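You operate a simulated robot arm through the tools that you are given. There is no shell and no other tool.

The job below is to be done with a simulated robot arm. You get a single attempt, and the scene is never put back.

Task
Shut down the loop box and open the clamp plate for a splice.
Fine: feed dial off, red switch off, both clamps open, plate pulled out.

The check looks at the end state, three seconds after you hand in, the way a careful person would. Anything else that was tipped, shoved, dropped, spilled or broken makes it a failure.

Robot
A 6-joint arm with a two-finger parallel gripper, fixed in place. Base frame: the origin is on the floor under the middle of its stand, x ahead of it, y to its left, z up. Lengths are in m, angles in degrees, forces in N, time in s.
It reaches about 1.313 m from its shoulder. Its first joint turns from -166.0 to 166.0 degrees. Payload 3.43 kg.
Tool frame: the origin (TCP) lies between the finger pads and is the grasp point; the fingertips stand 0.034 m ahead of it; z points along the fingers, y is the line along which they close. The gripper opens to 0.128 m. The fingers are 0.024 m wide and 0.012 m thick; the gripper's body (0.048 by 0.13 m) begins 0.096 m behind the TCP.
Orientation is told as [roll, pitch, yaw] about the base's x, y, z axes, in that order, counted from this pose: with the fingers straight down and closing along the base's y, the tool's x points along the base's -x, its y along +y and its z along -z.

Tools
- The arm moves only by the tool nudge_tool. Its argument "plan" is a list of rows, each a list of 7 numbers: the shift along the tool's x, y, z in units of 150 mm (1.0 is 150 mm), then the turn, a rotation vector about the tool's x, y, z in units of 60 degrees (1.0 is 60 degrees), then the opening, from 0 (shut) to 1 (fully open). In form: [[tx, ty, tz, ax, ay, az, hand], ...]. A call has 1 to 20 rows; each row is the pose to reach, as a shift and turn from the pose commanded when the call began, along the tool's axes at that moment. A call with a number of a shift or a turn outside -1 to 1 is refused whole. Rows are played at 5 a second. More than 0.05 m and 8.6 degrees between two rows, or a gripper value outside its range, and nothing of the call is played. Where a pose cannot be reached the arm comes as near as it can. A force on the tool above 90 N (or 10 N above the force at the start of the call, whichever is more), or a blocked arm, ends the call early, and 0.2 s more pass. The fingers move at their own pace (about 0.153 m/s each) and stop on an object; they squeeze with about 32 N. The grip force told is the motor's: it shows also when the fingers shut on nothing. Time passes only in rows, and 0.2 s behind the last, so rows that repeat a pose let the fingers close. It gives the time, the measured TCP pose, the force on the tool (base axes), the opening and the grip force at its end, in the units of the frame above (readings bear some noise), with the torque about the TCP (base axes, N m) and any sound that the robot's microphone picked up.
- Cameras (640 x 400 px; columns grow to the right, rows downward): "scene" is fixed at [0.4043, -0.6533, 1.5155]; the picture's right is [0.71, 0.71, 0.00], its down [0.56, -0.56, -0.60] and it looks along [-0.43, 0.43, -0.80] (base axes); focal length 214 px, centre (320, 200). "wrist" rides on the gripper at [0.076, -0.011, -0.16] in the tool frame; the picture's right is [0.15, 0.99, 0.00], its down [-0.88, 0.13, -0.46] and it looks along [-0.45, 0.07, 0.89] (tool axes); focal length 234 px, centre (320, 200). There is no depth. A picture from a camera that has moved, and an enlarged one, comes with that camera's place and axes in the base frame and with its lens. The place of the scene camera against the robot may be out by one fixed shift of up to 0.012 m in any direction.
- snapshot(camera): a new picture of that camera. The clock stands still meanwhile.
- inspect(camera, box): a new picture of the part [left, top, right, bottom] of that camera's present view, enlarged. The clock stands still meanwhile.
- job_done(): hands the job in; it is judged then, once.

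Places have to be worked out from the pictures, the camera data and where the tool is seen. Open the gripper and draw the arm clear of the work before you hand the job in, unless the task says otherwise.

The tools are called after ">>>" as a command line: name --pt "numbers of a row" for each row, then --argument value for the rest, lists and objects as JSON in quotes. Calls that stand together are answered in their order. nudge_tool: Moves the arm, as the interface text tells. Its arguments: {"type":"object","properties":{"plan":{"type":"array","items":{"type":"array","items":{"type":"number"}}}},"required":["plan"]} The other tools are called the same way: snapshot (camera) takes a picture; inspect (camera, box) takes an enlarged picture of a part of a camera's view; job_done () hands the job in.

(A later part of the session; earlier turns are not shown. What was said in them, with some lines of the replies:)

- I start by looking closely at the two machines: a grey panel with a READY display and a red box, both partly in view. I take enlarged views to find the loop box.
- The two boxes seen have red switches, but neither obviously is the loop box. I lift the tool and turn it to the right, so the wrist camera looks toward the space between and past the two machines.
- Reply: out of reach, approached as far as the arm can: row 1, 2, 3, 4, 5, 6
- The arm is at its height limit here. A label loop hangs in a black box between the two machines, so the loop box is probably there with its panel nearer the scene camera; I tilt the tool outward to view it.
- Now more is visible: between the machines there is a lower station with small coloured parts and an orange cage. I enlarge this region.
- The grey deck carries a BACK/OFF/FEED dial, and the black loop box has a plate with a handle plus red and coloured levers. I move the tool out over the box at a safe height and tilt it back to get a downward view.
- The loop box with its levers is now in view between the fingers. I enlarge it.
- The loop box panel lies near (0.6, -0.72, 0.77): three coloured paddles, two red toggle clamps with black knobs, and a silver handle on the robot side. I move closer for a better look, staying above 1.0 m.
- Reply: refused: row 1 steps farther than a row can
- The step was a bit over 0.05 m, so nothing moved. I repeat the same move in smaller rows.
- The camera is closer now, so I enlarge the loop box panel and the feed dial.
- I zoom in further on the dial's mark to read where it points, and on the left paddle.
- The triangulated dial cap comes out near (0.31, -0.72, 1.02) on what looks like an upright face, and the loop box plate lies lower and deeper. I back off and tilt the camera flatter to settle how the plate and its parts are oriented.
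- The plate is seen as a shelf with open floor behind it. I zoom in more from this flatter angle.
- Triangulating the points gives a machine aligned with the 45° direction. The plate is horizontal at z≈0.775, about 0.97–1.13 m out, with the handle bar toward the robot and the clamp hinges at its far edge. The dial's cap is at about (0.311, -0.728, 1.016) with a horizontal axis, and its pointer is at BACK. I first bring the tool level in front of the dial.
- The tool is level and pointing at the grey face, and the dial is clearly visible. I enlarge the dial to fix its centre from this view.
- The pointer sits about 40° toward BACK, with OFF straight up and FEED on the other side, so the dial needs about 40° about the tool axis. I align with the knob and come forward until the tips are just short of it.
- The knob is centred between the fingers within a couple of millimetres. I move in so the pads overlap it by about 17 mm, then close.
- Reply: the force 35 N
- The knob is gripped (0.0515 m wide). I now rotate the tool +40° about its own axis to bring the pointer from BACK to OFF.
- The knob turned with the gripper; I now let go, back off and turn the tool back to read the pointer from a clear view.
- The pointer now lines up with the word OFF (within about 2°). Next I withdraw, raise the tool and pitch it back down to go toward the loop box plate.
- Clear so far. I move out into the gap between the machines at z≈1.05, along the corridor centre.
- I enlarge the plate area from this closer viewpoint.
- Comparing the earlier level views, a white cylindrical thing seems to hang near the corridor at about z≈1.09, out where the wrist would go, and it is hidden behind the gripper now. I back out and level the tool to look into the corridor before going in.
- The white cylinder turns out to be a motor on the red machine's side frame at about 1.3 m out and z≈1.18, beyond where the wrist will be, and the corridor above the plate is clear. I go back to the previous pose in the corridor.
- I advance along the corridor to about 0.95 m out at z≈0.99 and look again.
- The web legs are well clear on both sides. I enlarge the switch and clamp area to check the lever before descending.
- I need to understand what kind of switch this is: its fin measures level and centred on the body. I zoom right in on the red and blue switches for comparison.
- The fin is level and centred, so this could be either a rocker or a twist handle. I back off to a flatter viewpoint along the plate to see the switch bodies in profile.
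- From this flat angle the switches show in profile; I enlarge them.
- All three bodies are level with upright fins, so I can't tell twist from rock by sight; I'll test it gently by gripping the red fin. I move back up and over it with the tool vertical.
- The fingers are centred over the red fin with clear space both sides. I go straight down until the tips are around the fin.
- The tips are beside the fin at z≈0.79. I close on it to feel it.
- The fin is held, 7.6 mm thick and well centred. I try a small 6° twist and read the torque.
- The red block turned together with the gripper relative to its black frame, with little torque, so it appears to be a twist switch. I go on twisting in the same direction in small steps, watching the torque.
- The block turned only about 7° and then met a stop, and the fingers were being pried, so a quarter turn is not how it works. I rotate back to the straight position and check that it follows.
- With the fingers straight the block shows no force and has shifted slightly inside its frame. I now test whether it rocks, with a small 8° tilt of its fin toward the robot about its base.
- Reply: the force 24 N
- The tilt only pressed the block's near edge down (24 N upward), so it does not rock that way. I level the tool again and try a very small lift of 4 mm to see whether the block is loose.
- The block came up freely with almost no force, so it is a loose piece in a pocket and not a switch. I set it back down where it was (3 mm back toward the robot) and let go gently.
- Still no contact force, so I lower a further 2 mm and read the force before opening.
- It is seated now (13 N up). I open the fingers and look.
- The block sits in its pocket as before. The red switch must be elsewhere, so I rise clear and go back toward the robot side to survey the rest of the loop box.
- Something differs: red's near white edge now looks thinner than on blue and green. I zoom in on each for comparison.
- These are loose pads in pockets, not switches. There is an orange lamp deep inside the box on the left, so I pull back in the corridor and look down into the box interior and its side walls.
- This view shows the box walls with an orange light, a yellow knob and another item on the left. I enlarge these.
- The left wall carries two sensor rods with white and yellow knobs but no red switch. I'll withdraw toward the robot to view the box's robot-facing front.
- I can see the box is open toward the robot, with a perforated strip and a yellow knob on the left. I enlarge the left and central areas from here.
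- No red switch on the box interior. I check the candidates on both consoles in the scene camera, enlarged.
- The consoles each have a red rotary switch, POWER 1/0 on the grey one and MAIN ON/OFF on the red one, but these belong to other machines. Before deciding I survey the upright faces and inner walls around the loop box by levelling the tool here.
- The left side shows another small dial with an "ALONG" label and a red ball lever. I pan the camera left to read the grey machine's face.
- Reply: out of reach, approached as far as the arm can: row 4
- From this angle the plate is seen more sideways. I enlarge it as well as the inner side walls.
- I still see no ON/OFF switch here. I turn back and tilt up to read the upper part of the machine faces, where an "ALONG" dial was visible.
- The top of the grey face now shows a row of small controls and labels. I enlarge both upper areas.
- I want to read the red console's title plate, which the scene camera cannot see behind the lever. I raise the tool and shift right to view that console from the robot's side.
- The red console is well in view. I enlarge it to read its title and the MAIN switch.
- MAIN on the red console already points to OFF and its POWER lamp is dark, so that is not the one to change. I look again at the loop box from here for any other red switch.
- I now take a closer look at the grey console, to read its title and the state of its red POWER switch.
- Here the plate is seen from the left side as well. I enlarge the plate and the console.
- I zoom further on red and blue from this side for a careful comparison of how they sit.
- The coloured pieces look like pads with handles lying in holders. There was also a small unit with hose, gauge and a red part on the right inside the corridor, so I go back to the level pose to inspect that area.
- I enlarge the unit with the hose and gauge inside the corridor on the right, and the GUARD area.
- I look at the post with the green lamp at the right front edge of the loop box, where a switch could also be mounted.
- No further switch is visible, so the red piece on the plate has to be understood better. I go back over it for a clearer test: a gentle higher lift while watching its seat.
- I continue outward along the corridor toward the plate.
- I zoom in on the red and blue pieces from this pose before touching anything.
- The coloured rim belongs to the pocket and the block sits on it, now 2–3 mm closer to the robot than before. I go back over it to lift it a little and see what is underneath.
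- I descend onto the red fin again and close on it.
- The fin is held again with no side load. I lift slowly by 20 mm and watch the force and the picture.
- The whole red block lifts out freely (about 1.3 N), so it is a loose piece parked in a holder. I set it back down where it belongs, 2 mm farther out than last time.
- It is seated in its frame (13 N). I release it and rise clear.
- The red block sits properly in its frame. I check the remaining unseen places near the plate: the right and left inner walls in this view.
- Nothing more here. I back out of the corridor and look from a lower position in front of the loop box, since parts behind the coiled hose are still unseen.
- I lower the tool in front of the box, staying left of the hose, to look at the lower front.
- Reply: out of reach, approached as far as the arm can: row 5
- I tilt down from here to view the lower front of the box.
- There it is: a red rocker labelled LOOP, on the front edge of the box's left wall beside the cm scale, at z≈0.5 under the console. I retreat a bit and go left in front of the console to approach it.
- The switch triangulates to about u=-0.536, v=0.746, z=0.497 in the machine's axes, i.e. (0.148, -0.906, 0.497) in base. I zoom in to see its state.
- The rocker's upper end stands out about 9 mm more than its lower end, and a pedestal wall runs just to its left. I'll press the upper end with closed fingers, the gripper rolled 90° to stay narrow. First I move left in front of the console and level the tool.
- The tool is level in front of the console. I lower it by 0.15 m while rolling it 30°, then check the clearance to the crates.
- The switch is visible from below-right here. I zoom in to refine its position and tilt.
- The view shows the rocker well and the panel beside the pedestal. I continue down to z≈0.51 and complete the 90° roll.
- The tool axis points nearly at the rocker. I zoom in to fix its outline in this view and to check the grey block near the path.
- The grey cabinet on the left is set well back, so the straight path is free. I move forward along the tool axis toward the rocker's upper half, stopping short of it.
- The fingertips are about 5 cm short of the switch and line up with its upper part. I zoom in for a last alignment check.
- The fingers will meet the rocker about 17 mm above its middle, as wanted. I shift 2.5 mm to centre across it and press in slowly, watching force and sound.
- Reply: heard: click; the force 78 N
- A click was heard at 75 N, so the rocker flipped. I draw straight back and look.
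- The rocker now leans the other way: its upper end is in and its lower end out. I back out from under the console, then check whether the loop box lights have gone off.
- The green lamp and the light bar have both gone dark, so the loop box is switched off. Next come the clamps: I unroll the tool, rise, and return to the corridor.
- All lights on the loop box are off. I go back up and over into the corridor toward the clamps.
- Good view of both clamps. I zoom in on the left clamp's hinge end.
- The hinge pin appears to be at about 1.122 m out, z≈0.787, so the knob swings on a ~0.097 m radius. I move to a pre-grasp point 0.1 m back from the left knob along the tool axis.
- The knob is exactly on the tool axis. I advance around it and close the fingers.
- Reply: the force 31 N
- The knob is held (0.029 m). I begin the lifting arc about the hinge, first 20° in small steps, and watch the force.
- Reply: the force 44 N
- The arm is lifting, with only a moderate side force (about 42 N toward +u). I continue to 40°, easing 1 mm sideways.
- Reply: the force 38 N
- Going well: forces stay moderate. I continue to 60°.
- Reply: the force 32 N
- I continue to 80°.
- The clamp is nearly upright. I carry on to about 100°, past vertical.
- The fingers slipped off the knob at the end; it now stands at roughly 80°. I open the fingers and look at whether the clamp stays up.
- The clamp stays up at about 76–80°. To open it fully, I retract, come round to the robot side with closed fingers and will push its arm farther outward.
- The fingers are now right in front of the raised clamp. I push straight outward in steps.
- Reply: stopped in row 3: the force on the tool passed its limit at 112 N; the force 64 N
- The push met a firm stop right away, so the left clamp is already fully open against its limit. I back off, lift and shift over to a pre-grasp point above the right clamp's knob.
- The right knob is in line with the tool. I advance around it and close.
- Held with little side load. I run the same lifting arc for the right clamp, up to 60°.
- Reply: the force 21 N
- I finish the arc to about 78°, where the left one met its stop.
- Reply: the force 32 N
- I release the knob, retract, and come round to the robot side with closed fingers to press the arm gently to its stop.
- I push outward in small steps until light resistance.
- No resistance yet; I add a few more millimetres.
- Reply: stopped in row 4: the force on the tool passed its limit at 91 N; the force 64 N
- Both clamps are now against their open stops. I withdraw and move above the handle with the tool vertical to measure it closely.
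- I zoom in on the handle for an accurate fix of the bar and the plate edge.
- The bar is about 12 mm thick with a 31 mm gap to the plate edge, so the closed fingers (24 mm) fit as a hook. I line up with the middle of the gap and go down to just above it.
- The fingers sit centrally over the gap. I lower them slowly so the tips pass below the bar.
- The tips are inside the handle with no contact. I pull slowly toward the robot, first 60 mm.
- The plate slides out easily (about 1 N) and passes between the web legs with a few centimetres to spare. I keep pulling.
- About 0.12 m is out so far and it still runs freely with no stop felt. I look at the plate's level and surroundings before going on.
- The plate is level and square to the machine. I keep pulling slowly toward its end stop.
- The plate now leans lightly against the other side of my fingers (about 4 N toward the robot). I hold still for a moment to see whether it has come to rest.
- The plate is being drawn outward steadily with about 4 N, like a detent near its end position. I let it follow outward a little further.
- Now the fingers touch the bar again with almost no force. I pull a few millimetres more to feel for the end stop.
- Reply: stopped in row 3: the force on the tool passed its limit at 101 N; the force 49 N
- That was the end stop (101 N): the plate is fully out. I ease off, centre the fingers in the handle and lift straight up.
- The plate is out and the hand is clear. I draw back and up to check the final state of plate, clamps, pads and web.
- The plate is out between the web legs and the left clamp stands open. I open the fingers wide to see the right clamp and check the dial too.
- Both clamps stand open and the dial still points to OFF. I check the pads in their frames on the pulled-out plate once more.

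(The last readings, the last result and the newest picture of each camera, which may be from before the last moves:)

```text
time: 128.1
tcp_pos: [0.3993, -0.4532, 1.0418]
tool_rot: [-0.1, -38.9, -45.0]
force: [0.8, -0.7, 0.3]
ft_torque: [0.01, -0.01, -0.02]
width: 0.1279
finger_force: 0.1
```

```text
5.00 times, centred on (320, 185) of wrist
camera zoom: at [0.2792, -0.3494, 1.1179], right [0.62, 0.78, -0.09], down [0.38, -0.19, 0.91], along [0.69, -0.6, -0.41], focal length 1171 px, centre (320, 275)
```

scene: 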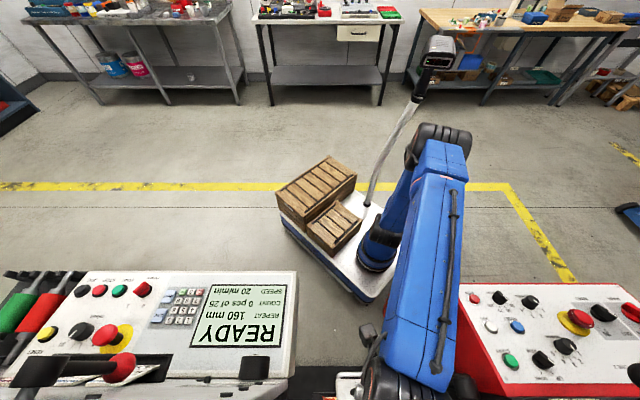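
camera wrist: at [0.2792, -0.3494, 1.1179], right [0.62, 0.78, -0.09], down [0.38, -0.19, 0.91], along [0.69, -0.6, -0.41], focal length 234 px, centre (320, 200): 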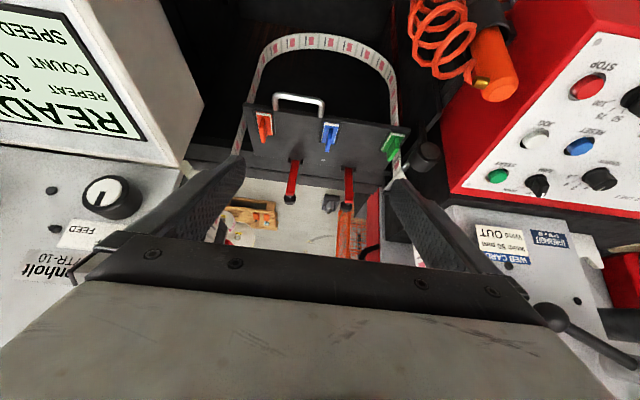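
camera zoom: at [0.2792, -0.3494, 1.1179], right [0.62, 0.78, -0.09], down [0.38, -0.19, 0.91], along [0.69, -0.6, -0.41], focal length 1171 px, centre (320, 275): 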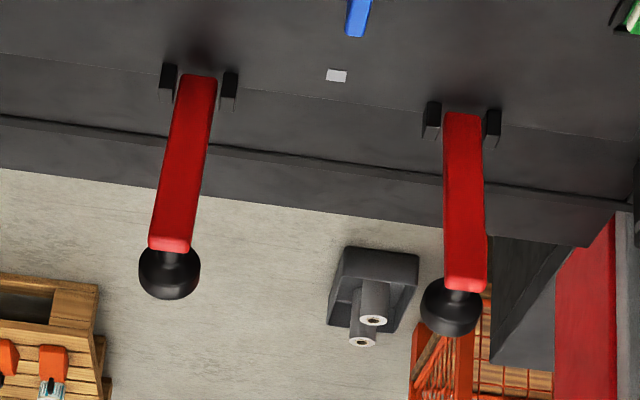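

Everything looks right: the pads sit in their frames, the web hangs freely, both clamps are open and the plate is fully out. I draw the arm back clear with the gripper open.

>>> nudge_tool --pt "0.082 -0.13 -0.195 0 0.06 0 1.0" --pt "0.165 -0.27 -0.39 0 0.12 0 1.0" --pt "0.247 -0.4 -0.585 0 0.18 0 1.0" --pt "0.33 -0.53 -0.78 0 0.24 0 1.0" --pt "0.412 -0.667 -0.975 0 0.3 0 1.0"

>>> snapshot --camera "scene"

>>> snapshot --camera "wrist"

```text
time: 129.3
tcp_pos: [0.2308, -0.4252, 1.1194]
tool_rot: [-0.1, -20.8, -44.9]
force: [-0.8, 0.6, 0.3]
ft_torque: [-0.04, 0.0, -0.01]
width: 0.128
finger_force: 0.1
```

```text
taken
```

scene: 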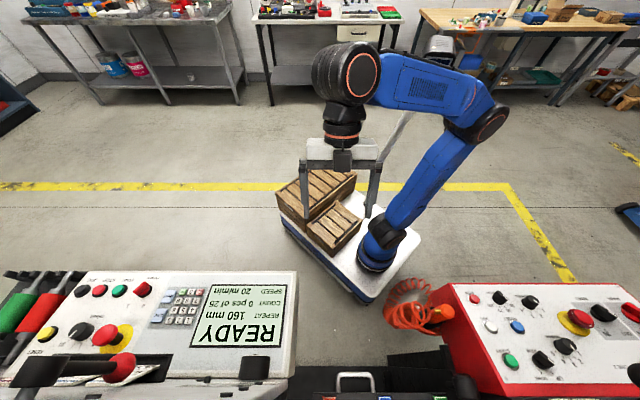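

```text
taken
camera wrist: at [0.1331, -0.3433, 1.2414], right [0.6, 0.8, -0.05], down [0.56, -0.37, 0.74], along [0.57, -0.47, -0.67], focal length 234 px, centre (320, 200)
```

wrist: 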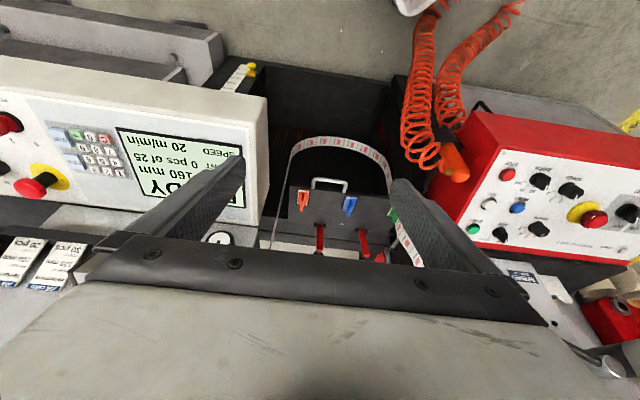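

The arm is clear with the gripper open, and the scene camera now shows the handle of the pulled-out plate. One last enlarged look at the plate and surroundings.

>>> inspect --camera "scene" --box '[280, 330, 500, 400]'

>>> inspect --camera "wrist" --box '[230, 120, 440, 270]'

```text
2.91 times, centred on (390, 365) of scene
camera zoom: at [0.4043, -0.6533, 1.5155], right [0.71, 0.71, 0.0], down [0.56, -0.56, -0.6], along [-0.43, 0.43, -0.8], focal length 624 px, centre (116, -280)
```

zoom: 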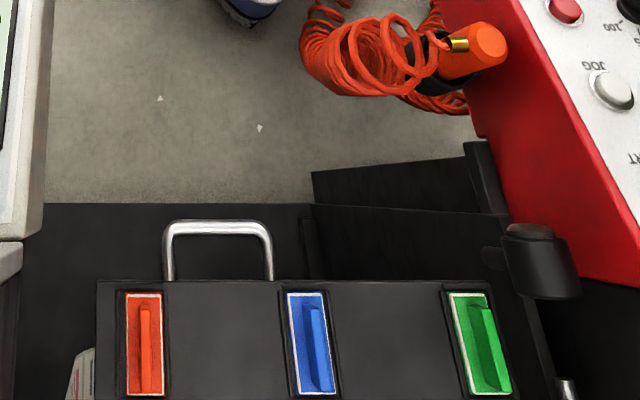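

```text
2.67 times, centred on (335, 195) of wrist
camera zoom: at [0.1331, -0.3433, 1.2414], right [0.6, 0.8, -0.05], down [0.56, -0.37, 0.74], along [0.57, -0.47, -0.67], focal length 624 px, centre (280, 213)
```

zoom: 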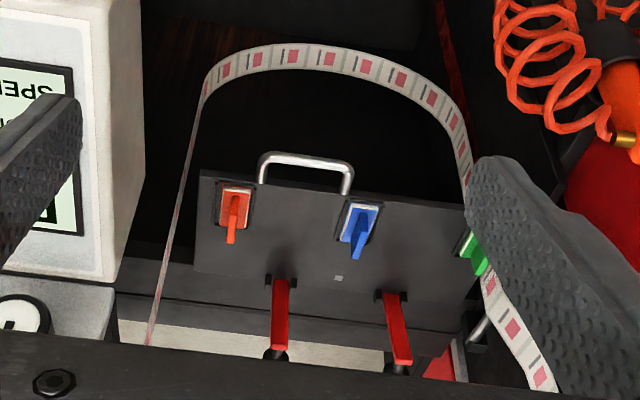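

The dial is at OFF, the LOOP switch is off with its lamps dark, both clamps are open and the plate is at its outer stop. The pads sit squarely in their frames and the arm is clear with the gripper open, so I hand the job in.

>>> job_done

```text
The job is handed in.
```

The loop box is shut down and the clamp plate is open for the splice. I've handed the job in, but no verdict has come back yet.

- **Feed dial:** it was at BACK and is now at OFF, within about 2° by camera.
- **Red switch:** I pressed the red LOOP rocker and heard a click. The green lamp, the light bar and the orange sensor light then went dark.
- **Clamps:** both are lifted to their open stops and stayed up when I pulled the plate.
- **Plate:** pulled out about 0.16 m, until it hit its end stop.

**Red pad handled:** while looking for the red switch I mistook the red pad on the plate for it. I twisted it slightly, lifted it about 2 cm and set it back in its frame. It now sits squarely there, within a few millimetres of where it was.

**Force at the stops:** pushing against the clamp stops and the plate's end stop reached about 90–110 N before the motion cut out. I saw no damage.

The web and the blue and green pads were not touched. The arm is clear with the gripper open.
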